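You operate a simulated robot arm through the tools that you are given. There is no shell and no other tool. Be economical: measure what you need, move in short steps, check, and stop when the job is done.

The job below is to be done with a simulated two-armed robot. You get a single attempt, and the scene is never put back.

Task
Put the white bobbin with the matching number in the beige carton, and that in the SHIP carton.
Fine: the number printed on the beige carton; hold it while you load it; fold both flaps shut.
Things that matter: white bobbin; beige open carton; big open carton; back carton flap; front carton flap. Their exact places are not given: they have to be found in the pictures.

The check looks at the end state, three seconds after you hand in, the way a careful person would. Anything else that was tipped, shoved, dropped, spilled or broken makes it a failure. Flat cloth is picked up by pressing the open fingertips on it (5 to 10 N) and closing them slowly along it; thin cloth reads only 2 to 8 mm in the jaws.

Robot
Two 7-joint arms with two-finger parallel grippers on one trunk, on a base that drives. Base frame: it is fixed to the floor where the robot stands at the start and does not move with it; the origin is under the middle of the robot, x ahead of it, y to its left, z up. Readings come in m, degrees, newtons and seconds.
The left shoulder is at the start at [0.07, 0.163, 1.195], the right one opposite. With the tool pointing down near the work surface each hand reaches from about 0.38 to 0.88 m from the robot's upright axis, wherever it stands, measured 20 degrees to its own side. Places, roughly: big open carton [1.3, 0.1, 0.8]; back carton flap [1.3, 0.3, 1]; front carton flap [1.3, 0, 1]. Payload 3.43 kg a hand.
The TCP of each hand is the grasp point between the finger pads, 0.034 m short of the fingertips. In the tool frame z runs along the fingers and y along their closing line. The gripper opens to 0.128 m. The fingers are 0.024 m wide and 0.012 m thick; the gripper's body (0.048 by 0.13 m) begins 0.096 m behind the TCP.
Orientation is that of the tool frame in the base frame, as a unit quaternion [x, y, z, w]. With the fingers straight down and closing along the base's y, the tool's x points along the base's -x, its y along +y and its z along -z.

Tools
- The arms move only by the tool apply_moves. It takes "left_increments", "right_increments" or both (then of equal length, played together; a hand with none holds still); each is a list that holds one entry, the list of rows, each a list of 7 numbers: the shift along the base's x, y, z in m, then the turn, a rotation vector about the base's x, y, z in degrees, then the gripper command, from -1 (fully open) to 1 (shut), values between in proportion. In form: [[[tx, ty, tz, ax, ay, az, hand], ...]]. A call has 1 to 10 rows; each row is the pose to reach, as a shift and turn from the pose commanded when the call began. Rows are played at 5 a second. More than 0.05 m and 8.6 degrees between two rows, or a gripper value outside its range, and nothing of the call is played. A pose out of reach is approached as far as the arm can. The call stops where the force on the tool passes 40 N (or 10 N more than at its start, if that is more) or the arm is blocked; 0.2 s more then pass. The fingers move at their own pace (about 0.153 m/s each) and stop on an object; they squeeze with about 34 N. The grip force told is the motor's: it shows also when the fingers shut on nothing. Time passes only in rows, and 0.2 s behind the last, so rows that repeat a pose let the fingers close. The reply holds the time, the measured pose of the TCP, the force on the tool along the base axes, the opening and the grip force, in the units named above and with some noise, and new pictures: "views" is both (left out), scene, wrist or none (wrist: the cameras of the hands that moved).
- Cameras (640 x 400 px; columns grow to the right, rows downward): "scene" is now at [0.1326, 0.0085, 1.4127]; the picture's right is [0.11, -0.99, 0.00], its down [-0.67, -0.07, -0.74] and it looks along [0.73, 0.08, -0.67] (base axes); focal length 249 px, centre (320, 200). "left" rides on the left gripper at [0.076, 0.011, -0.16] in its tool frame; the picture's right is [-0.15, 0.99, 0.00], its down [-0.88, -0.13, -0.46] and it looks along [-0.45, -0.07, 0.89] (tool axes); focal length 234 px, centre (320, 200). "right" rides on the right gripper at [0.076, -0.011, -0.16] in its tool frame; the picture's right is [0.15, 0.99, 0.00], its down [-0.88, 0.13, -0.46] and it looks along [-0.45, 0.07, 0.89] (tool axes); focal length 234 px, centre (320, 200).
- lift_body(by): slides the trunk up (or, below 0, down) by that many m; the arms and the scene camera ride with it, the base frame stays. It gives what a move gives, with no picture.
- base_move(legs): drives the robot by 1 to 6 legs, each [ahead, left, turn to the left] in m, m and degrees, along the robot's own axes; the way and the turn of a leg run together, so that a leg with both is an arc; at most 1.5 m and 180 degrees a leg. The arms and the cameras ride along, it lands a little off, and it stops where it bumps. It gives what a move gives, and a new picture of the scene camera.
- head_to(pan, tilt): turns the head with the scene camera to pan (to the left, within 86 degrees either way) and tilt (down, from -29 to 69), counted from straight ahead of the robot. It gives what a move gives, and a new picture of the scene camera.
- point_at(camera, pixels): for up to 12 pixels [column, row] of the newest picture of that camera ("zoom" is the newest enlarged one), the place [x, y, z] in the base frame of the surface seen there, good to about 0.002 m. The clock stands still meanwhile.
- zoom(camera, box): a new picture of the part [left, top, right, bottom] of that camera's present view, enlarged. The clock stands still meanwhile.
- job_done(): hands the job in; it is judged then, once.

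Go step by step. Measure first, check grasps and placings, and put right what went wrong. The budget is 80 turns and 170 pictures, counting those below and the enlarged ones. Unless the task says otherwise, let go and move clear before handing in, and close with one line.

The tools are called after ">>>" by a JSON object that holds its "name" and its "arguments". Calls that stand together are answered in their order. apply_moves: Moves the arms, as the interface text tells. Its arguments: {"type":"object","properties":{"left_increments":{"type":"array","items":{"type":"array","items":{"type":"array","items":{"type":"number"}}}},"right_increments":{"type":"array","items":{"type":"array","items":{"type":"array","items":{"type":"number"}}}},"views":{"type":"string","enum":["both","scene","wrist","none"]}},"required":[]} The other tools are called the same way: lift_body (by) slides the trunk up or down; base_move (legs) drives the base; head_to (pan, tilt) turns the head that bears the scene camera; point_at (camera, pixels) gives the place of the surface under pixels of a picture; zoom (camera, box) takes an enlarged picture of a part of a camera's view; job_done () hands the job in.

At the start:

```text
time_s: 0.0
left_tool_pos: [0.6661, 0.2786, 1.0786]
left_tcp_rot: [-0.001, 1.0, 0.0, 0.0]
left_contact_force: [0.2, -0.3, 0.8]
left_width: 0.128
left_grasp_force: 0.1
right_tool_pos: [0.5504, -0.241, 1.1433]
right_tcp_rot: [0.0, 1.0, -0.001, 0.0]
right_contact_force: [-0.8, 1.1, 0.3]
right_width: 0.1281
right_grasp_force: 0.1
trunk travel left (down, up): [-0.675, 0.265]
robot x, y, heading: [0.0006, -0.0011, -0.0]
head pan, tilt: [6.3, 42.3]
```

scene: 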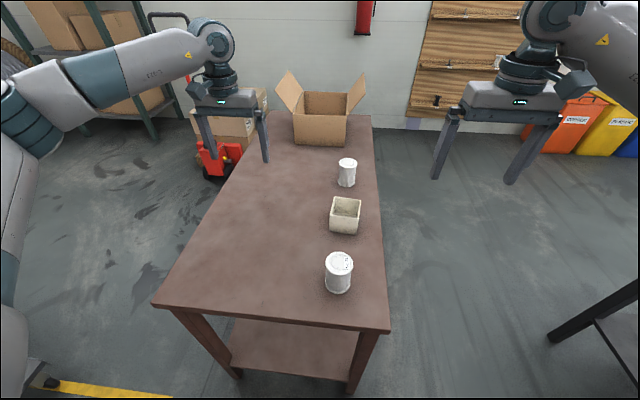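
right: 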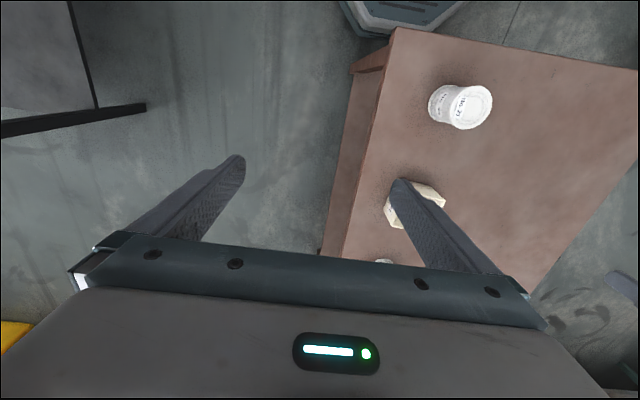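
left: 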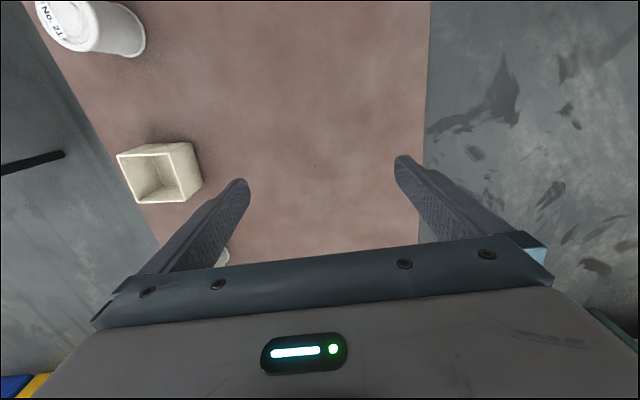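

The scene shows two white bobbins (347,172) and (339,272), the beige carton (345,215) and the SHIP carton (320,115). I'll enlarge these to read numbers.

>>> {"name": "zoom", "arguments": {"camera": "scene", "box": [280, 150, 400, 300]}}

>>> {"name": "zoom", "arguments": {"camera": "right", "box": [360, 60, 520, 260]}}

>>> {"name": "zoom", "arguments": {"camera": "scene", "box": [260, 60, 380, 150]}}

>>> {"name": "point_at", "arguments": {"camera": "scene", "pixels": [[347, 161], [345, 184], [339, 260], [336, 290], [333, 198], [360, 199], [330, 231], [358, 232], [345, 210], [332, 212], [358, 213]]}}

```text
2.67 times, centred on (340, 225) of scene
```

zoom: 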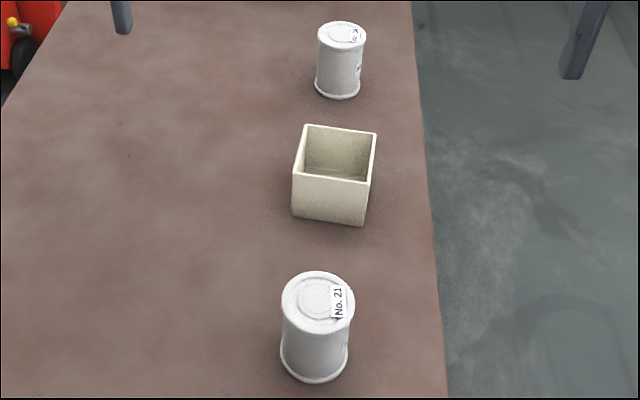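

```text
2.00 times, centred on (440, 160) of right
```

zoom: 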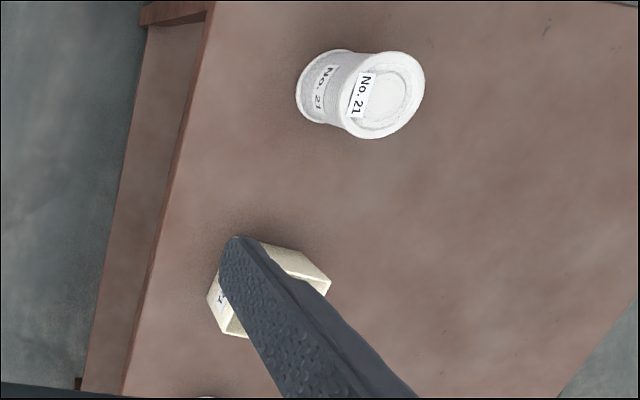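

```text
4.44 times, centred on (320, 105) of scene
```

zoom: 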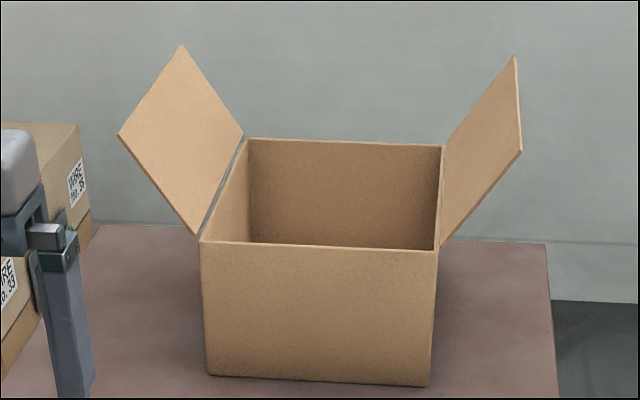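

```text
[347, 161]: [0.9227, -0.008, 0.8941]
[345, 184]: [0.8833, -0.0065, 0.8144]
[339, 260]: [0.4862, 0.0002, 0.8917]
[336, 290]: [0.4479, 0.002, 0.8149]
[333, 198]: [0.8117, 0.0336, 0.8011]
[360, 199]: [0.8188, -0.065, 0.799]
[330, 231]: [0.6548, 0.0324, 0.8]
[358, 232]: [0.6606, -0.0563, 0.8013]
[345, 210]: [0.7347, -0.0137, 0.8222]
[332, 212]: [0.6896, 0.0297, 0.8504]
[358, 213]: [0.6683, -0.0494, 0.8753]
```

Near bobbin reads No. 21; the carton's label is on its right (-y) face, hidden by the right finger. I'll close the right fingers to clear the view.

>>> {"name": "apply_moves", "arguments": {"right_increments": [[[0, -0.04, -0.04, 0, 0, 0, 1], [0, -0.08, -0.08, 0, 0, 0, 1], [0, -0.08, -0.12, 0, 0, 0, 1], [0, -0.08, -0.12, 0, 0, 0, 1]]], "views": "wrist"}}

>>> {"name": "zoom", "arguments": {"camera": "right", "box": [380, 60, 620, 260]}}

>>> {"name": "zoom", "arguments": {"camera": "scene", "box": [330, 150, 370, 190]}}

>>> {"name": "zoom", "arguments": {"camera": "left", "box": [10, 0, 210, 220]}}

```text
refused: row 1 steps farther than a row can; nothing moved
```

```text
2.00 times, centred on (500, 160) of right
```

zoom: 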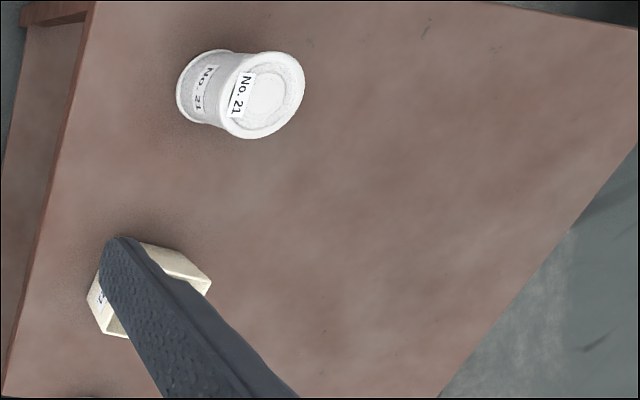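

```text
10.00 times, centred on (350, 170) of scene
```

zoom: 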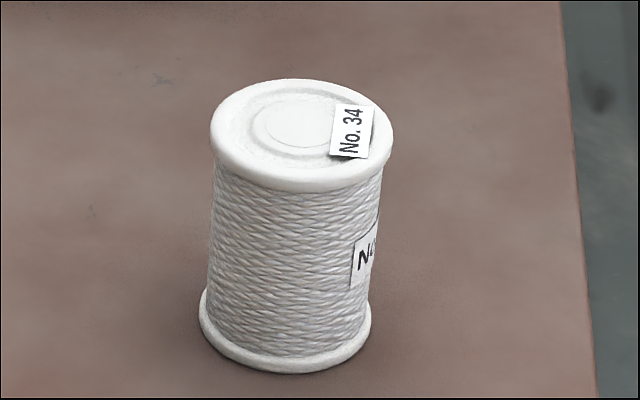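

```text
1.82 times, centred on (110, 110) of left
```

zoom: 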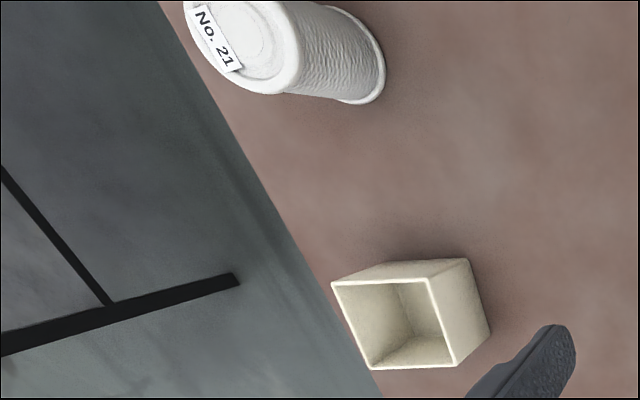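

The far bobbin is No. 34, the near one No. 21. Now close the right fingers and shift to read the carton's label.

>>> {"name": "apply_moves", "arguments": {"right_increments": [[[0, -0.03, -0.03, 0, 0, 0, 1], [0, -0.06, -0.06, 0, 0, 0, 1], [0, -0.08, -0.09, 0, 0, 0, 1], [0, -0.08, -0.12, 0, 0, 0, 1]]], "views": "wrist"}}

>>> {"name": "zoom", "arguments": {"camera": "right", "box": [400, 60, 620, 300]}}

```text
time_s: 1.0
left_tool_pos: [0.6653, 0.2779, 1.0789]
left_tcp_rot: [-0.001, 1.0, 0.001, 0.0]
left_contact_force: [-0.6, -0.3, -0.1]
left_width: 0.1278
left_grasp_force: 0.1
right_tool_pos: [0.5509, -0.3198, 1.0239]
right_tcp_rot: [0.0, 1.0, 0.001, 0.0]
right_contact_force: [-0.4, 0.1, 0.2]
right_width: 0.0
right_grasp_force: 32.6
trunk travel left (down, up): [-0.675, 0.265]
robot x, y, heading: [-0.0024, 0.0015, 0.1]
head pan, tilt: [6.3, 42.3]
```

right: 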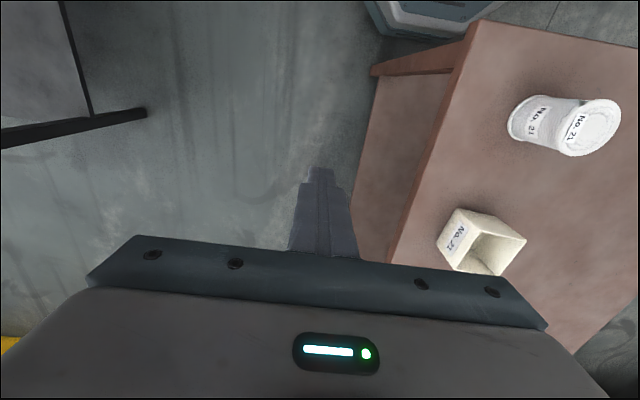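

```text
1.67 times, centred on (510, 180) of right
```

zoom: 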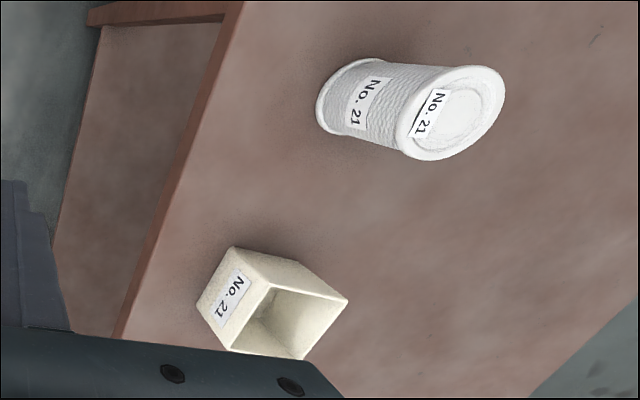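

The carton reads No. 21, so the near bobbin matches. I'll measure carton and bobbin closely.

>>> {"name": "zoom", "arguments": {"camera": "scene", "box": [290, 190, 386, 250]}}

```text
6.67 times, centred on (338, 220) of scene
```

zoom: 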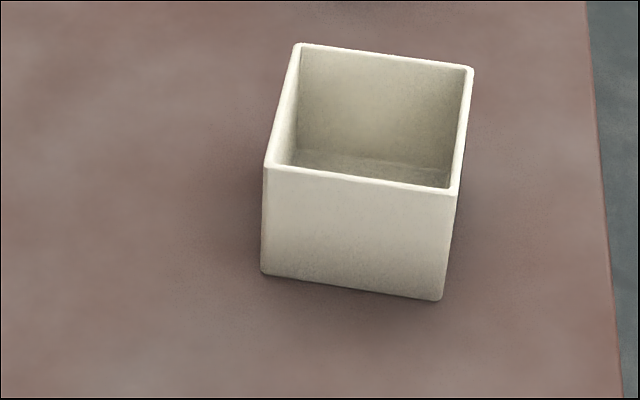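

>>> {"name": "point_at", "arguments": {"camera": "zoom", "pixels": [[267, 166], [452, 192], [300, 46], [469, 69], [264, 270], [440, 297], [360, 180], [284, 110], [461, 125], [385, 57], [370, 165], [300, 150]]}}

>>> {"name": "zoom", "arguments": {"camera": "scene", "box": [290, 240, 386, 300]}}

```text
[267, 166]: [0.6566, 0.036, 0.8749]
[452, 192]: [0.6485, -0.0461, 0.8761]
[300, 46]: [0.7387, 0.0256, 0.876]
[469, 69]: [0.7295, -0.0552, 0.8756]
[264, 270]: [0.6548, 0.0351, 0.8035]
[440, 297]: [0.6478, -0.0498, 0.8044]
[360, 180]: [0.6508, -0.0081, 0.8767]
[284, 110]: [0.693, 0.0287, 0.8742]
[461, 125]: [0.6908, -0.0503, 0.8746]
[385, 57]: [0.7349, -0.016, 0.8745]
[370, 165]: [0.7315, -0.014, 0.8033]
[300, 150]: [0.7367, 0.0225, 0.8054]
```

```text
6.67 times, centred on (338, 270) of scene
```

zoom: 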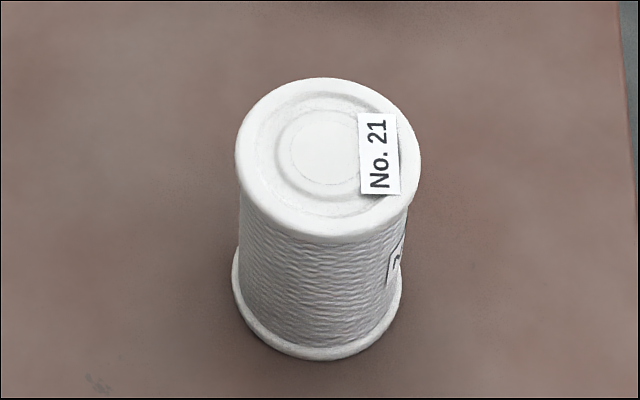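

>>> {"name": "point_at", "arguments": {"camera": "zoom", "pixels": [[242, 155], [417, 160], [325, 84], [318, 236], [320, 155], [236, 275], [398, 300], [318, 357], [320, 290], [100, 200], [244, 230], [404, 230]]}}

>>> {"name": "head_to", "arguments": {"pan": 0, "tilt": 20}}

```text
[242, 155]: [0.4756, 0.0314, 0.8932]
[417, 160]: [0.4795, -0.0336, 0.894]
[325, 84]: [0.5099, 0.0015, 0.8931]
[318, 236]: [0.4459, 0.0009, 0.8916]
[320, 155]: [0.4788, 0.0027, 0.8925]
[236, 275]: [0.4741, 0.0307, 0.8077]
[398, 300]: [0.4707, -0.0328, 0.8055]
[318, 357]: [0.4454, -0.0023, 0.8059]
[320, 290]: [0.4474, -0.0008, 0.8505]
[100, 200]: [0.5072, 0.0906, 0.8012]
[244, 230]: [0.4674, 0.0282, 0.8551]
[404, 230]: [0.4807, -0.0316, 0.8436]
```

```text
time_s: 1.9
left_tool_pos: [0.6647, 0.2768, 1.0801]
left_tcp_rot: [-0.001, 1.0, 0.0, 0.0]
left_contact_force: [1.1, -0.1, 0.4]
left_width: 0.1279
left_grasp_force: 0.1
right_tool_pos: [0.5505, -0.3196, 1.0247]
right_tcp_rot: [0.0, 1.0, 0.0, 0.0]
right_contact_force: [0.2, -0.1, 0.0]
right_width: 0.0001
right_grasp_force: 33.5
trunk travel left (down, up): [-0.675, 0.265]
robot x, y, heading: [-0.0005, 0.0011, 0.3]
head pan, tilt: [0.0, 20.0]
```

scene: 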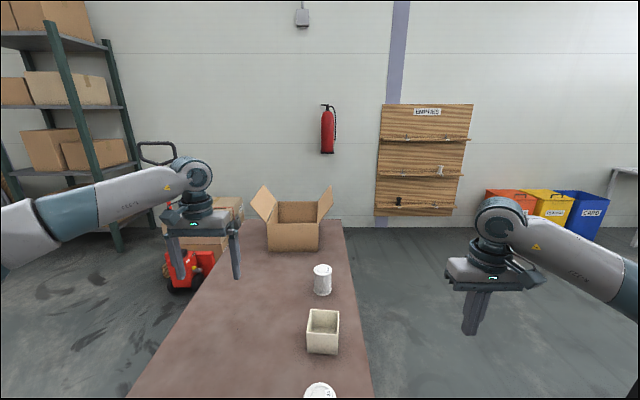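

Bobbin 21: centre (0.478, 0.000), radius 0.0335, top z 0.893. Beige carton: centre (0.693, -0.010), 0.083 square, turned about -7°, rim 0.876. I'll turn the left hand for a side grip of the carton and bring the right hand above the bobbin.

>>> {"name": "apply_moves", "arguments": {"left_increments": [[[0, 0, 0, 0, 0, 8.28, -1], [0, 0, 0, 0, 0, 16.56, -1], [0, 0, 0, 0, 0, 24.84, -1], [0, 0, 0, 0, 0, 33.12, -1], [0, 0, 0, 0, 0, 41.4, -1], [0, 0, 0, 0, 0, 49.68, -1], [0, 0, 0, 0, 0, 57.96, -1], [0, 0, 0, 0, 0, 66.24, -1], [0, 0, 0, 0, 0, 74.52, -1], [0, 0, 0, 0, 0, 82.8, -1]]], "right_increments": [[[-0.0072, 0.032, 0, 0, 0, 0, -0.5], [-0.0145, 0.064, 0, 0, 0, 0, -0.5], [-0.0217, 0.0959, 0, 0, 0, 0, -0.5], [-0.029, 0.1278, 0, 0, 0, 0, -0.5], [-0.0362, 0.1598, 0, 0, 0, 0, -0.5], [-0.0435, 0.1918, 0, 0, 0, 0, -0.5], [-0.0507, 0.2237, 0, 0, 0, 0, -0.5], [-0.058, 0.2557, 0, 0, 0, 0, -0.5], [-0.0652, 0.2876, 0, 0, 0, 0, -0.5], [-0.0725, 0.3196, 0, 0, 0, 0, -0.5]]], "views": "scene"}}

```text
time_s: 4.1
left_tool_pos: [0.6659, 0.2793, 1.0793]
left_tcp_rot: [-0.662, 0.749, 0.0, -0.001]
left_contact_force: [-0.2, 0.2, 0.0]
left_width: 0.1278
left_grasp_force: 0.0
right_tool_pos: [0.4771, -0.0006, 1.0237]
right_tcp_rot: [0.001, 1.0, -0.001, 0.0]
right_contact_force: [-0.4, 0.2, -0.5]
right_width: 0.0959
right_grasp_force: 0.1
trunk travel left (down, up): [-0.675, 0.265]
robot x, y, heading: [-0.0034, 0.0011, -0.2]
head pan, tilt: [0.0, 20.0]
```

scene: 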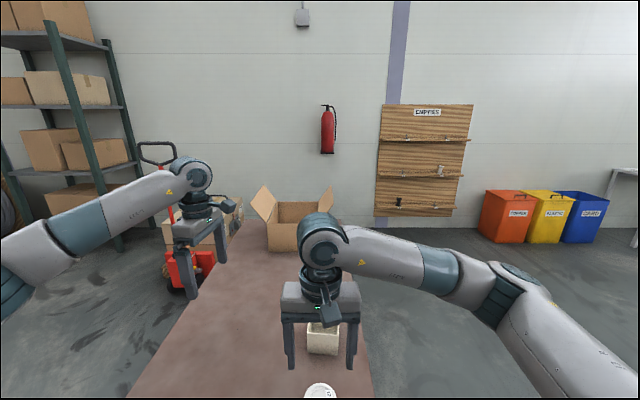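

Turning went well. Now tilt the left hand 75° so its fingers point to -y.

>>> {"name": "apply_moves", "arguments": {"left_increments": [[[0.005, 0, -0.012, -7.44, 0.94, 0, -1], [0.01, 0, -0.024, -14.88, 1.88, 0, -1], [0.015, 0, -0.036, -22.3, 2.8, 0, -1], [0.02, 0, -0.048, -29.76, 3.75, 0, -1], [0.025, 0, -0.06, -37.2, 4.7, 0, -1], [0.03, 0, -0.072, -44.6, 5.6, 0, -1], [0.035, 0, -0.084, -52.1, 6.6, 0, -1], [0.04, 0, -0.096, -59.5, 7.5, 0, -1], [0.045, 0, -0.108, -67, 8.4, 0, -1], [0.05, 0, -0.12, -74.4, 9.4, 0, -1]]], "views": "none"}}

>>> {"name": "head_to", "arguments": {"pan": 0, "tilt": 45}}

```text
time_s: 6.3
left_tool_pos: [0.7145, 0.2762, 0.9579]
left_tcp_rot: [-0.525, 0.594, -0.403, -0.457]
left_contact_force: [0.0, 0.0, -0.6]
left_width: 0.128
left_grasp_force: 0.1
right_tool_pos: [0.4794, -0.0014, 1.0231]
right_tcp_rot: [0.0, 1.0, 0.0, -0.001]
right_contact_force: [-0.3, 0.2, -0.5]
right_width: 0.0958
right_grasp_force: 0.0
trunk travel left (down, up): [-0.675, 0.265]
robot x, y, heading: [-0.0017, 0.0012, 0.0]
head pan, tilt: [0.0, 20.0]
```

```text
time_s: 7.2
left_tool_pos: [0.7156, 0.2777, 0.9593]
left_tcp_rot: [-0.525, 0.595, -0.402, -0.456]
left_contact_force: [-0.1, 0.4, -0.1]
left_width: 0.1279
left_grasp_force: 0.0
right_tool_pos: [0.4775, -0.0008, 1.0239]
right_tcp_rot: [0.0, 1.0, 0.001, 0.001]
right_contact_force: [0.3, -0.1, 0.4]
right_width: 0.096
right_grasp_force: 0.1
trunk travel left (down, up): [-0.675, 0.265]
robot x, y, heading: [0.0005, -0.002, -0.1]
head pan, tilt: [0.0, 45.0]
```

scene: 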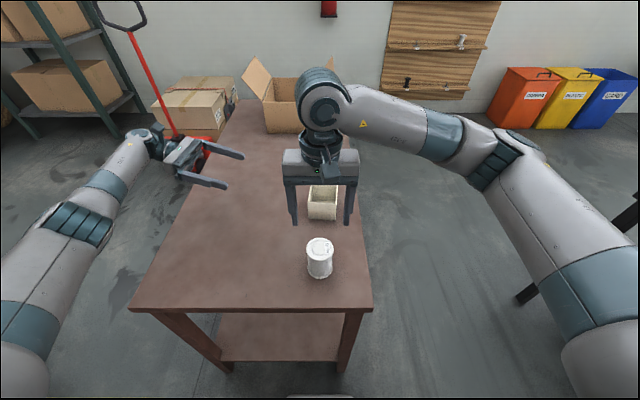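

Left hand is in the side pose, clear. I move it around the carton and lower the right hand over the bobbin's top flange.

>>> {"name": "apply_moves", "arguments": {"left_increments": [[[0, -0.031, -0.019, 0, 0, 0, -1], [0, -0.062, -0.038, 0, 0, 0, -1], [0, -0.093, -0.057, 0, 0, 0, -1], [-0.001, -0.123, -0.075, 0, 0, 0, -1], [-0.005, -0.153, -0.083, 0, 0, 0, -1], [-0.009, -0.183, -0.091, 0, 0, 0, -1], [-0.0125, -0.213, -0.099, 0, 0, 0, -1], [-0.016, -0.243, -0.107, 0, 0, 0, -1], [-0.02, -0.272, -0.114, 0, 0, 0, -1]]], "right_increments": [[[0, 0, -0.013, 0, 0, 0, -0.5], [0, 0, -0.026, 0, 0, 0, -0.5], [0, 0, -0.039, 0, 0, 0, -0.5], [0, 0, -0.052, 0, 0, 0, -0.5], [0, 0, -0.065, 0, 0, 0, -0.5], [0, 0, -0.078, 0, 0, 0, -0.5], [0, 0, -0.091, 0, 0, 0, -0.5], [0, 0, -0.104, 0, 0, 0, -0.5], [0, 0, -0.115, 0, 0, 0, -0.5]]]}}

```text
time_s: 9.2
left_tool_pos: [0.6937, 0.0063, 0.8461]
left_tcp_rot: [-0.525, 0.595, -0.402, -0.457]
left_contact_force: [0.8, 0.5, 0.2]
left_width: 0.1282
left_grasp_force: 0.2
right_tool_pos: [0.4776, -0.0012, 0.9075]
right_tcp_rot: [0.0, 1.0, 0.0, 0.0]
right_contact_force: [-0.2, -0.4, -0.4]
right_width: 0.0958
right_grasp_force: 0.2
trunk travel left (down, up): [-0.675, 0.265]
robot x, y, heading: [-0.0014, 0.0019, 0.1]
head pan, tilt: [0.0, 45.0]
```

scene: 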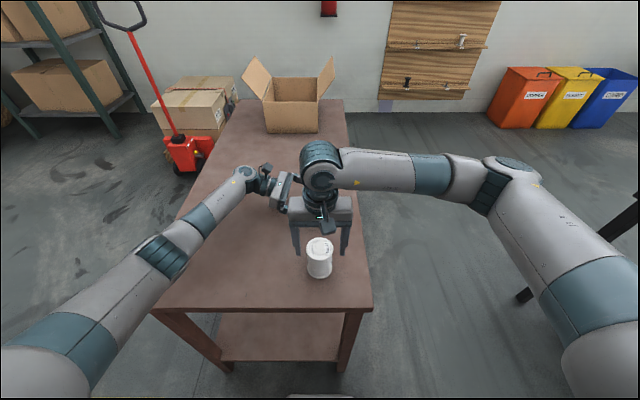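
right: 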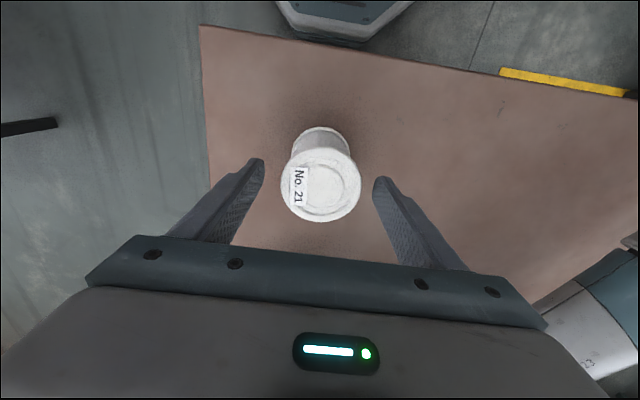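
left: 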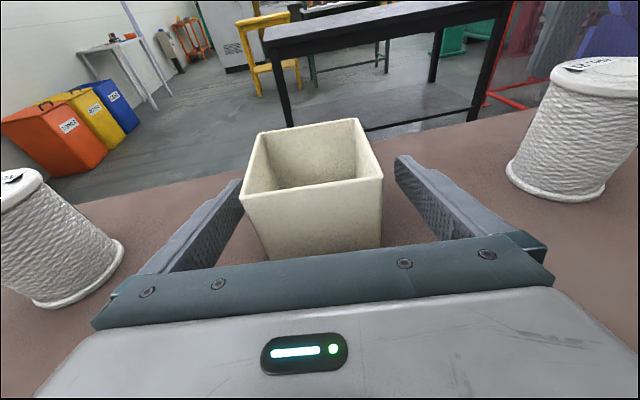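

Both hands straddle their objects cleanly. Close both.

>>> {"name": "apply_moves", "arguments": {"left_increments": [[[0, 0, 0, 0, 0, 0, -0.5], [0, 0, 0, 0, 0, 0, -0.3], [0, 0, 0, 0, 0, 0, 0], [0, 0, 0, 0, 0, 0, 0.5], [0, 0, 0, 0, 0, 0, 1], [0, 0, 0, 0, 0, 0, 1]]], "right_increments": [[[0, 0, 0, 0, 0, 0, -0.3], [0, 0, 0, 0, 0, 0, -0.1], [0, 0, 0, 0, 0, 0, 0.2], [0, 0, 0, 0, 0, 0, 0.6], [0, 0, 0, 0, 0, 0, 1], [0, 0, 0, 0, 0, 0, 1]]]}}

```text
time_s: 10.6
left_tool_pos: [0.6934, 0.0071, 0.8468]
left_tcp_rot: [-0.525, 0.595, -0.402, -0.457]
left_contact_force: [0.0, -0.8, 0.3]
left_width: 0.0874
left_grasp_force: 34.3
right_tool_pos: [0.4766, -0.001, 0.9089]
right_tcp_rot: [0.0, 1.0, 0.0, 0.0]
right_contact_force: [-0.4, -0.5, 0.4]
right_width: 0.0669
right_grasp_force: 33.6
trunk travel left (down, up): [-0.675, 0.265]
robot x, y, heading: [0.0007, 0.003, -0.2]
head pan, tilt: [0.0, 45.0]
```

scene: 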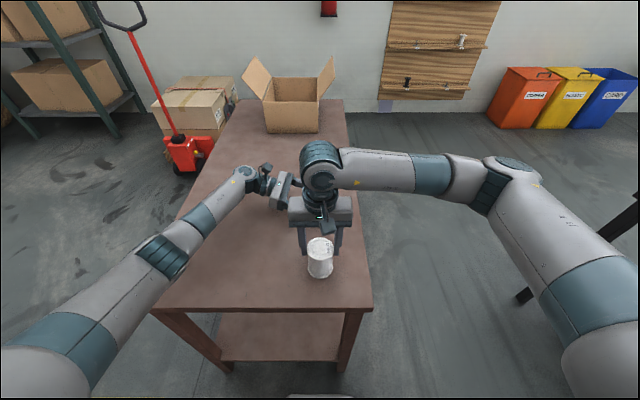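
right: 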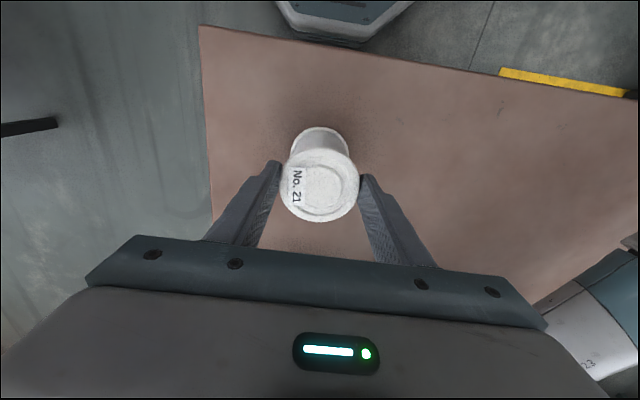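
left: 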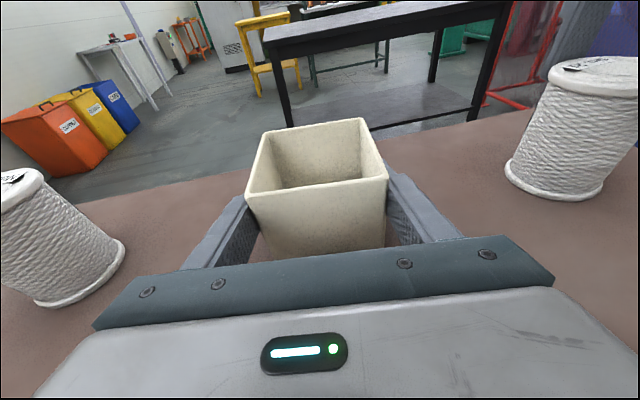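

Both grips hold (0.087 and 0.067). Lift the bobbin and re-measure the carton rim from the left camera.

>>> {"name": "apply_moves", "arguments": {"right_increments": [[[0, 0, 0.02, 0, 0, 0, 1], [0, 0, 0.05, 0, 0, 0, 1], [0, 0, 0.085, 0, 0, 0, 1], [0, 0, 0.12, 0, 0, 0, 1]]]}}

>>> {"name": "zoom", "arguments": {"camera": "left", "box": [220, 100, 412, 220]}}

```text
time_s: 11.6
left_tool_pos: [0.6916, 0.0073, 0.8467]
left_tcp_rot: [-0.525, 0.595, -0.402, -0.457]
left_contact_force: [0.8, 0.9, -0.6]
left_width: 0.0874
left_grasp_force: 34.1
right_tool_pos: [0.4799, -0.0015, 1.0273]
right_tcp_rot: [-0.001, 1.0, -0.001, 0.0]
right_contact_force: [-0.2, 0.7, -1.4]
right_width: 0.0668
right_grasp_force: 33.9
trunk travel left (down, up): [-0.675, 0.265]
robot x, y, heading: [-0.0029, 0.0017, 0.4]
head pan, tilt: [0.0, 45.0]
```

scene: 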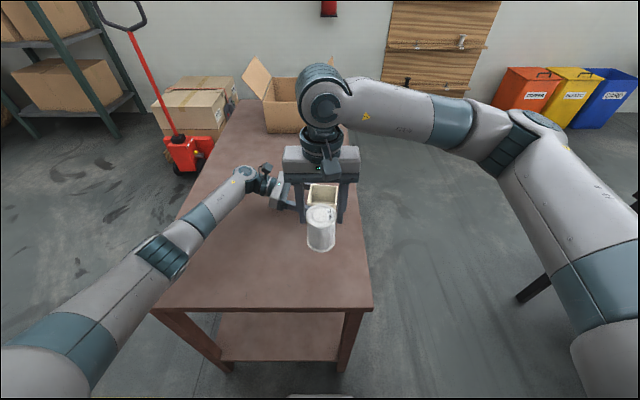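
right: 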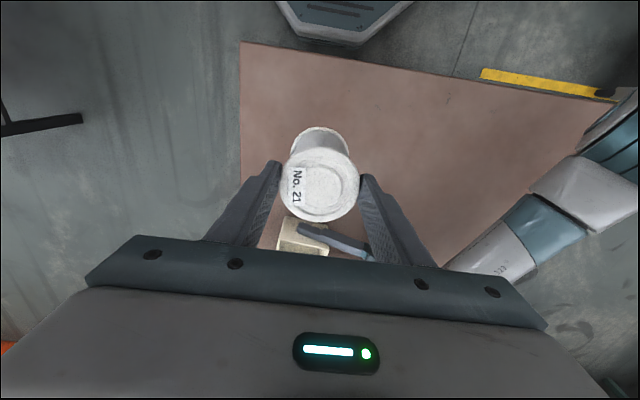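

```text
3.33 times, centred on (316, 160) of left
```

zoom: 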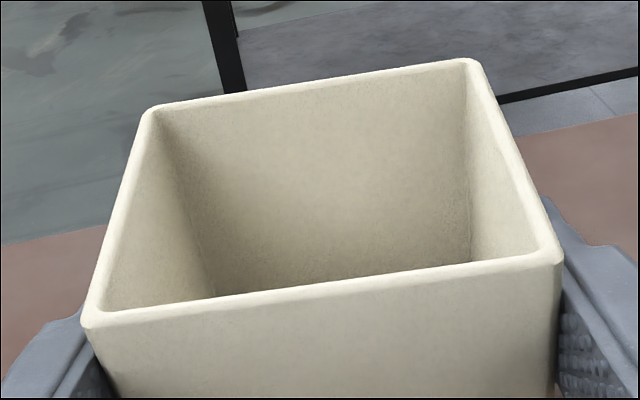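

>>> {"name": "point_at", "arguments": {"camera": "zoom", "pixels": [[88, 322], [556, 255], [148, 112], [472, 62], [320, 285], [315, 87], [118, 215], [510, 150], [300, 230], [165, 200], [475, 170]]}}

>>> {"name": "point_at", "arguments": {"camera": "right", "pixels": [[285, 180], [353, 180], [320, 152], [320, 220], [320, 184], [304, 150], [320, 128]]}}

```text
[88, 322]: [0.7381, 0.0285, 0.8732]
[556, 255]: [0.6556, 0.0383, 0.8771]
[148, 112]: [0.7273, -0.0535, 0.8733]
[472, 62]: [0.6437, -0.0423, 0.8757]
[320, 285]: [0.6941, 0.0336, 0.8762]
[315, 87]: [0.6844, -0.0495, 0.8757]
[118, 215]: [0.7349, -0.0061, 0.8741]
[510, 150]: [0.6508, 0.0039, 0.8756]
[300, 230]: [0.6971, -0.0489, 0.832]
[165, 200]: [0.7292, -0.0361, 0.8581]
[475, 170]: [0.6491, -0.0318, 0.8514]
```

```text
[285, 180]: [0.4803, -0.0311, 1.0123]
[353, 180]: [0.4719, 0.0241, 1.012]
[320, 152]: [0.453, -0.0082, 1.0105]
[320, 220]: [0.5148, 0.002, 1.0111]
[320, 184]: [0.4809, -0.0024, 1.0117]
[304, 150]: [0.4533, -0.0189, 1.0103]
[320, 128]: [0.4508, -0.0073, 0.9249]
```

Carton centre is now (0.691, -0.007). Carry the bobbin over it.

>>> {"name": "apply_moves", "arguments": {"right_increments": [[[0.03, -0.001, 0, 0, 0, 0, 1], [0.06, -0.002, 0, 0, 0, 0, 1], [0.09, -0.003, 0, 0, 0, 0, 1], [0.12, -0.004, 0, 0, 0, 0, 1], [0.15, -0.005, 0, 0, 0, 0, 1], [0.18, -0.006, 0, 0, 0, 0, 1], [0.2, -0.006, 0, 0, 0, 0, 1], [0.212, -0.006, 0, 0, 0, 0, 1], [0.212, -0.006, 0, 0, 0, 0, 1]]]}}

>>> {"name": "zoom", "arguments": {"camera": "left", "box": [160, 0, 480, 200]}}

>>> {"name": "zoom", "arguments": {"camera": "scene", "box": [240, 120, 400, 220]}}

```text
time_s: 13.6
left_tool_pos: [0.6919, 0.0062, 0.8466]
left_tcp_rot: [-0.525, 0.595, -0.402, -0.457]
left_contact_force: [0.9, 0.9, 0.9]
left_width: 0.0874
left_grasp_force: 34.0
right_tool_pos: [0.6912, -0.008, 1.0275]
right_tcp_rot: [0.0, 1.0, 0.0, 0.0]
right_contact_force: [0.1, 0.6, -1.8]
right_width: 0.0666
right_grasp_force: 33.8
trunk travel left (down, up): [-0.675, 0.265]
robot x, y, heading: [-0.0004, -0.0019, 0.1]
head pan, tilt: [0.0, 45.0]
```

scene: 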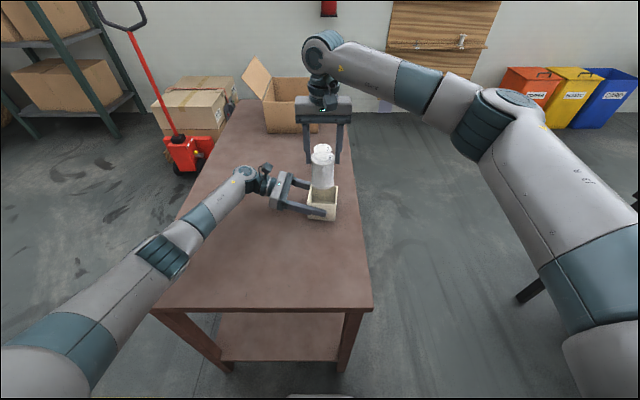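
right: 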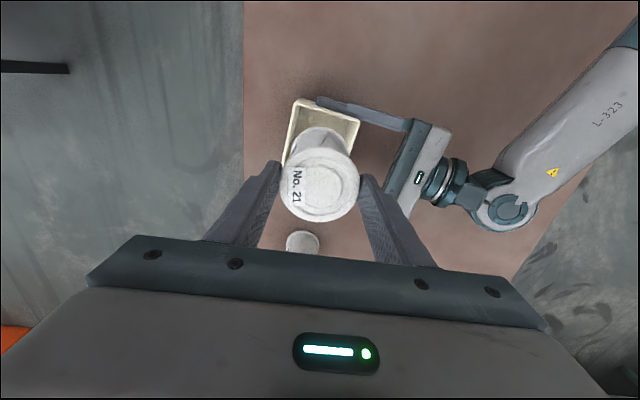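

```text
2.00 times, centred on (320, 100) of left
```

zoom: 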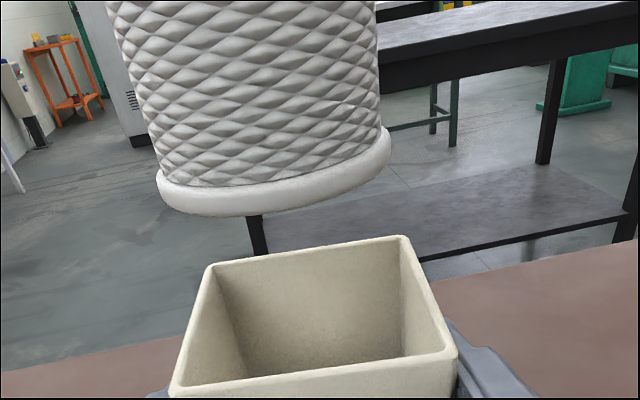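

```text
4.00 times, centred on (320, 170) of scene
```

zoom: 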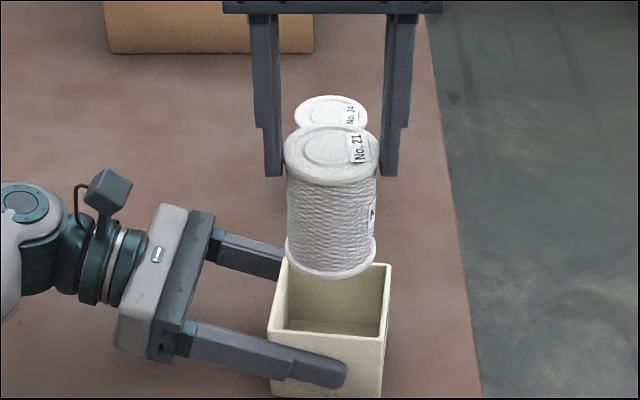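

Axis of the bobbin lines up with the carton's mouth. Lower it part-way and check.

>>> {"name": "apply_moves", "arguments": {"right_increments": [[[0, 0, -0.015, 0, 0, 0, 1], [0, 0, -0.03, 0, 0, 0, 1], [0, 0, -0.04, 0, 0, 0, 1], [0, 0, -0.05, 0, 0, 0, 1], [0, 0, -0.057, 0, 0, 0, 1]]], "views": "none"}}

>>> {"name": "zoom", "arguments": {"camera": "left", "box": [160, 0, 480, 200]}}

>>> {"name": "zoom", "arguments": {"camera": "scene", "box": [270, 150, 366, 210]}}

```text
time_s: 14.8
left_tool_pos: [0.6935, 0.0064, 0.847]
left_tcp_rot: [-0.525, 0.594, -0.403, -0.457]
left_contact_force: [0.5, 0.2, 0.6]
left_width: 0.0873
left_grasp_force: 34.1
right_tool_pos: [0.6904, -0.0065, 0.9712]
right_tcp_rot: [0.0, 1.0, 0.0, 0.0]
right_contact_force: [0.2, -0.3, -1.6]
right_width: 0.0666
right_grasp_force: 33.6
trunk travel left (down, up): [-0.675, 0.265]
robot x, y, heading: [0.0034, 0.0012, -0.0]
head pan, tilt: [0.0, 45.0]
```

```text
2.00 times, centred on (320, 100) of left
```

zoom: 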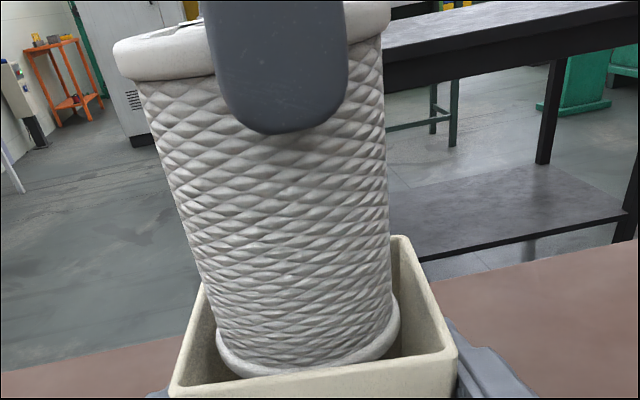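

```text
6.67 times, centred on (318, 180) of scene
```

zoom: 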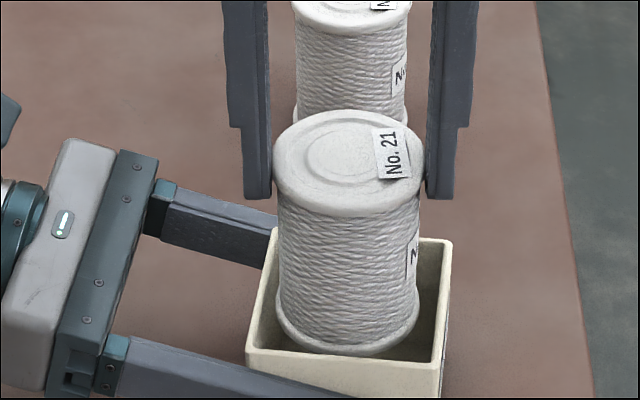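

The bobbin has entered freely. Lower the rest and release.

>>> {"name": "apply_moves", "arguments": {"right_increments": [[[0, 0, -0.015, 0, 0, 0, 1], [0, 0, -0.03, 0, 0, 0, 1], [0, 0, -0.042, 0, 0, 0, 1], [0, 0, -0.052, 0, 0, 0, 1], [0, 0, -0.052, 0, 0, 0, 1]]], "views": "none"}}

>>> {"name": "zoom", "arguments": {"camera": "scene", "box": [270, 150, 366, 210]}}

```text
time_s: 15.9
left_tool_pos: [0.6943, 0.0066, 0.8472]
left_tcp_rot: [-0.525, 0.595, -0.402, -0.457]
left_contact_force: [0.8, -0.4, 1.1]
left_width: 0.0874
left_grasp_force: 34.0
right_tool_pos: [0.6895, -0.0059, 0.9201]
right_tcp_rot: [-0.001, 1.0, 0.0, -0.001]
right_contact_force: [-0.6, -0.3, -1.0]
right_width: 0.0667
right_grasp_force: 34.1
trunk travel left (down, up): [-0.675, 0.265]
robot x, y, heading: [0.0014, 0.0021, 0.0]
head pan, tilt: [0.0, 45.0]
```

```text
6.67 times, centred on (318, 180) of scene
```

zoom: 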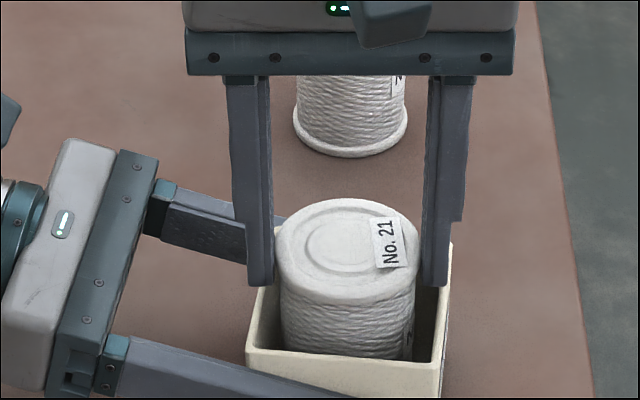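

Nearly seated. Lower 4 mm more, open, and rise.

>>> {"name": "apply_moves", "arguments": {"right_increments": [[[0, 0, -0.004, 0, 0, 0, 1], [0, 0, -0.004, 0, 0, 0, 0.2], [0, 0, -0.004, 0, 0, 0, -0.4], [0, 0, -0.004, 0, 0, 0, -0.6], [0, 0, 0.03, 0, 0, 0, -0.6], [0, 0, 0.07, 0, 0, 0, -0.6], [0, 0, 0.11, 0, 0, 0, -0.6], [0, 0, 0.15, 0, 0, 0, -0.6]]]}}

>>> {"name": "zoom", "arguments": {"camera": "scene", "box": [270, 150, 366, 210]}}

```text
time_s: 17.8
left_tool_pos: [0.6922, 0.0077, 0.846]
left_tcp_rot: [-0.525, 0.595, -0.402, -0.457]
left_contact_force: [-0.9, -0.3, 0.3]
left_width: 0.0876
left_grasp_force: 33.7
right_tool_pos: [0.6887, -0.0077, 1.0702]
right_tcp_rot: [0.001, 1.0, 0.0, -0.001]
right_contact_force: [0.6, 0.8, 0.6]
right_width: 0.1027
right_grasp_force: 0.0
trunk travel left (down, up): [-0.675, 0.265]
robot x, y, heading: [-0.0018, 0.0006, 0.2]
head pan, tilt: [0.0, 45.0]
```

scene: 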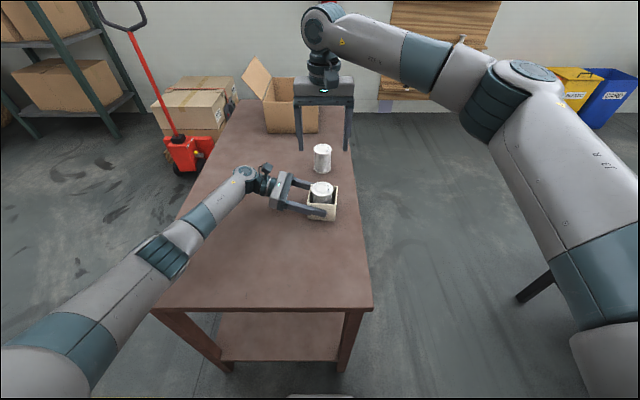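
right: 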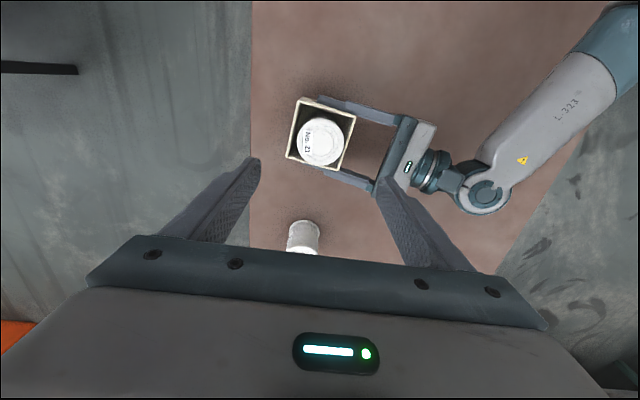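

```text
6.67 times, centred on (318, 180) of scene
```

zoom: 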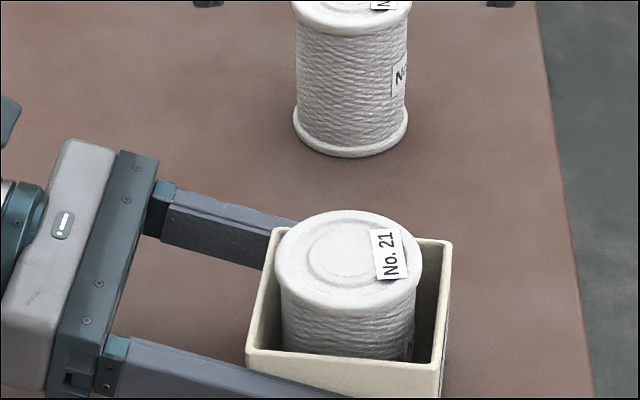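

The bobbin is in the carton. Now open and withdraw the left hand along its fingers, and measure the big carton meanwhile.

>>> {"name": "apply_moves", "arguments": {"left_increments": [[[0, 0, 0, 0, 0, 0, -0.5], [0, 0, 0, 0, 0, 0, -1], [0.0038, 0.03, 0.008, 0, 0, 0, -1], [0.0076, 0.06, 0.016, 0, 0, 0, -1], [0.0114, 0.09, 0.024, 0, 0, 0, -1], [0.0152, 0.12, 0.032, 0, 0, 0, -1], [0.019, 0.15, 0.05, 0, 0, 0, -1], [0.019, 0.18, 0.08, 0, 0, 0, -1], [0.019, 0.21, 0.11, 0, 0, 0, -1], [0.01, 0.24, 0.14, 0, 0, 0, -1]]], "right_increments": [[[-0.02, -0.02, 0, 0, 0, 0, -1], [-0.04, -0.04, 0, 0, 0, 0, -1], [-0.06, -0.06, 0, 0, 0, 0, -1], [-0.08, -0.08, 0, 0, 0, 0, -1], [-0.1, -0.1, 0, 0, 0, 0, -1], [-0.1, -0.12, 0, 0, 0, 0, -1], [-0.1, -0.14, 0, 0, 0, 0, -1], [-0.1, -0.16, 0, 0, 0, 0, -1], [-0.1, -0.18, 0, 0, 0, 0, -1], [-0.1, -0.2, 0, 0, 0, 0, -1]]], "views": "none"}}

>>> {"name": "head_to", "arguments": {"pan": 0, "tilt": 35}}

>>> {"name": "zoom", "arguments": {"camera": "scene", "box": [230, 80, 358, 160]}}

```text
time_s: 19.9
left_tool_pos: [0.7027, 0.2466, 0.9847]
left_tcp_rot: [-0.525, 0.595, -0.403, -0.456]
left_contact_force: [0.0, 0.1, 0.2]
left_width: 0.1279
left_grasp_force: 0.0
right_tool_pos: [0.589, -0.2087, 1.0711]
right_tcp_rot: [0.001, 1.0, -0.001, 0.0]
right_contact_force: [-0.6, 1.0, 0.0]
right_width: 0.1282
right_grasp_force: 0.1
trunk travel left (down, up): [-0.675, 0.265]
robot x, y, heading: [-0.0004, -0.0011, 0.0]
head pan, tilt: [0.0, 45.0]
```

```text
time_s: 20.7
left_tool_pos: [0.704, 0.2468, 0.9822]
left_tcp_rot: [-0.525, 0.595, -0.402, -0.457]
left_contact_force: [0.6, 0.3, 0.4]
left_width: 0.128
left_grasp_force: 0.0
right_tool_pos: [0.5888, -0.2086, 1.0711]
right_tcp_rot: [0.0, 1.0, 0.0, 0.0]
right_contact_force: [-0.5, -0.8, 0.3]
right_width: 0.1278
right_grasp_force: 0.1
trunk travel left (down, up): [-0.675, 0.265]
robot x, y, heading: [-0.0002, -0.0009, -0.0]
head pan, tilt: [0.0, 35.0]
```

scene: 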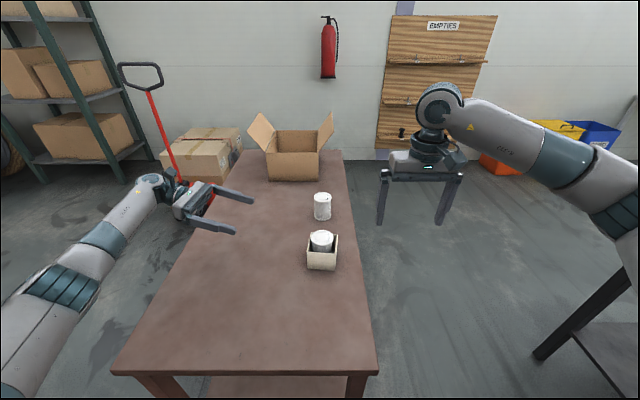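

```text
5.00 times, centred on (294, 120) of scene
```

zoom: 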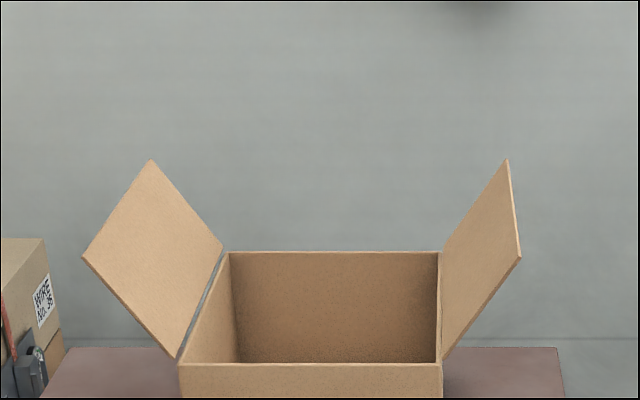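

Get the carton's dimensions and nearby floor/black table positions.

>>> {"name": "point_at", "arguments": {"camera": "zoom", "pixels": [[184, 366], [440, 366], [228, 254], [438, 253], [340, 320], [152, 162], [86, 258], [507, 162], [520, 257], [500, 240], [300, 366], [555, 350]]}}

>>> {"name": "point_at", "arguments": {"camera": "scene", "pixels": [[545, 355], [600, 300], [376, 370], [345, 152], [270, 181], [318, 181], [420, 160], [200, 160], [115, 370], [240, 150]]}}

>>> {"name": "head_to", "arguments": {"pan": -60, "tilt": 35}}

```text
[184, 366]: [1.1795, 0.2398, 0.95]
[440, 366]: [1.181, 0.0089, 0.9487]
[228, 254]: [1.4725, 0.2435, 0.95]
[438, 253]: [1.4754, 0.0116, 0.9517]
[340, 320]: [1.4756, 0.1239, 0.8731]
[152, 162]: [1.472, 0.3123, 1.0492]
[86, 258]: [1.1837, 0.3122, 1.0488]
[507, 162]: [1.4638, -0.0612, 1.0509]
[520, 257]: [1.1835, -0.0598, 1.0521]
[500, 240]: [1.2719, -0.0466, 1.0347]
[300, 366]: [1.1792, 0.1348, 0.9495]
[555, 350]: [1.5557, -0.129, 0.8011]
```

```text
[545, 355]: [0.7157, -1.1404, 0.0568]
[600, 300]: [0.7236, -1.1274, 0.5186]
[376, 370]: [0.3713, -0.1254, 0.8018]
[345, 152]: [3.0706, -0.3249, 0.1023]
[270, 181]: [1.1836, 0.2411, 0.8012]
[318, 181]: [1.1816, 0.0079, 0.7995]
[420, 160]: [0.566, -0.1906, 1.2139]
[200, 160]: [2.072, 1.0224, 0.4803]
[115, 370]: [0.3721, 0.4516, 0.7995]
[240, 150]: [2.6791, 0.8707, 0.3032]
```

```text
time_s: 22.0
left_tool_pos: [0.7046, 0.2461, 0.9827]
left_tcp_rot: [-0.525, 0.595, -0.403, -0.457]
left_contact_force: [0.4, -0.5, 0.3]
left_width: 0.1282
left_grasp_force: 0.0
right_tool_pos: [0.59, -0.2077, 1.0708]
right_tcp_rot: [0.0, 1.0, 0.0, 0.0]
right_contact_force: [-0.3, 0.3, -0.3]
right_width: 0.128
right_grasp_force: 0.0
trunk travel left (down, up): [-0.675, 0.265]
robot x, y, heading: [-0.0012, -0.0024, 0.2]
head pan, tilt: [-60.0, 35.0]
```

scene: 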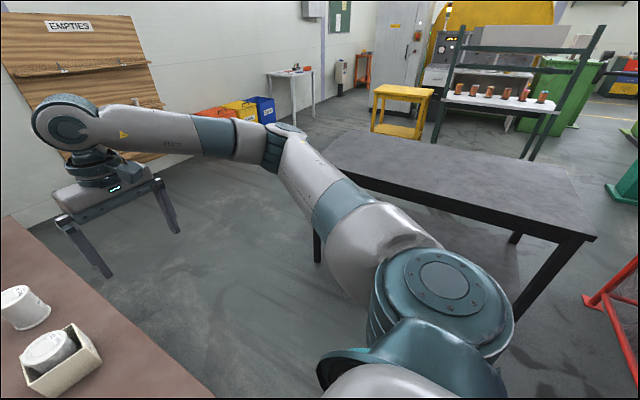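

SHIP carton spans x 1.18–1.475, y 0.01–0.24, rim z 0.95, flaps ±y of length 0.12. I'll bring the right hand above the loaded beige carton, turned -7°, then look.

>>> {"name": "apply_moves", "arguments": {"right_increments": [[[0.017, 0.034, 0, 0, 0, -1.2, -1], [0.034, 0.067, 0, 0, 0, -2.4, -1], [0.051, 0.1, 0, 0, 0, -3.6, -1], [0.068, 0.134, 0, 0, 0, -4.8, -1], [0.085, 0.168, 0, 0, 0, -6, -1], [0.102, 0.201, 0, 0, 0, -7.2, -1], [0.102, 0.201, -0.03, 0, 0, -7.2, -1]]], "views": "wrist"}}

>>> {"name": "head_to", "arguments": {"pan": 0, "tilt": 45}}

>>> {"name": "zoom", "arguments": {"camera": "scene", "box": [270, 150, 366, 210]}}

```text
time_s: 23.6
left_tool_pos: [0.7042, 0.245, 0.984]
left_tcp_rot: [-0.525, 0.595, -0.402, -0.457]
left_contact_force: [0.1, -1.3, -0.4]
left_width: 0.1281
left_grasp_force: 0.1
right_tool_pos: [0.6901, -0.0082, 1.0395]
right_tcp_rot: [0.063, 0.998, 0.001, -0.001]
right_contact_force: [0.2, -0.4, 0.6]
right_width: 0.128
right_grasp_force: 0.0
trunk travel left (down, up): [-0.675, 0.265]
robot x, y, heading: [-0.0036, -0.0011, -0.1]
head pan, tilt: [-60.0, 35.0]
```

right: 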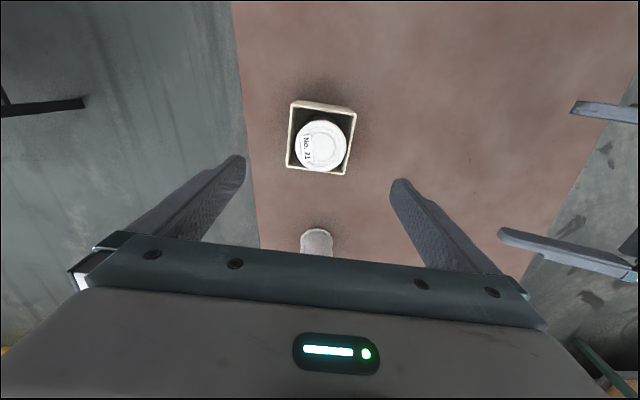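

```text
time_s: 24.9
left_tool_pos: [0.7038, 0.2461, 0.9822]
left_tcp_rot: [-0.525, 0.595, -0.402, -0.457]
left_contact_force: [1.5, 1.3, -0.3]
left_width: 0.1281
left_grasp_force: 0.2
right_tool_pos: [0.6906, -0.0059, 1.0392]
right_tcp_rot: [0.063, 0.998, 0.001, 0.0]
right_contact_force: [1.6, -0.1, -0.6]
right_width: 0.1277
right_grasp_force: 0.0
trunk travel left (down, up): [-0.675, 0.265]
robot x, y, heading: [-0.0025, -0.0019, -0.3]
head pan, tilt: [0.0, 45.0]
```

scene: 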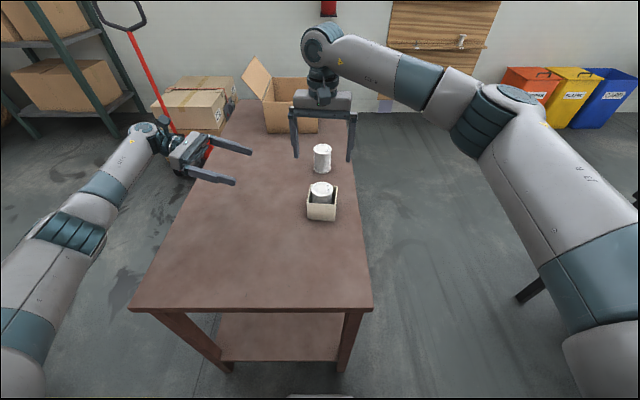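

```text
6.67 times, centred on (318, 180) of scene
```

zoom: 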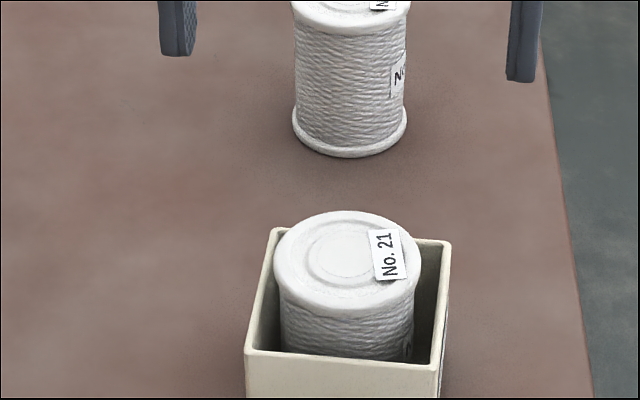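

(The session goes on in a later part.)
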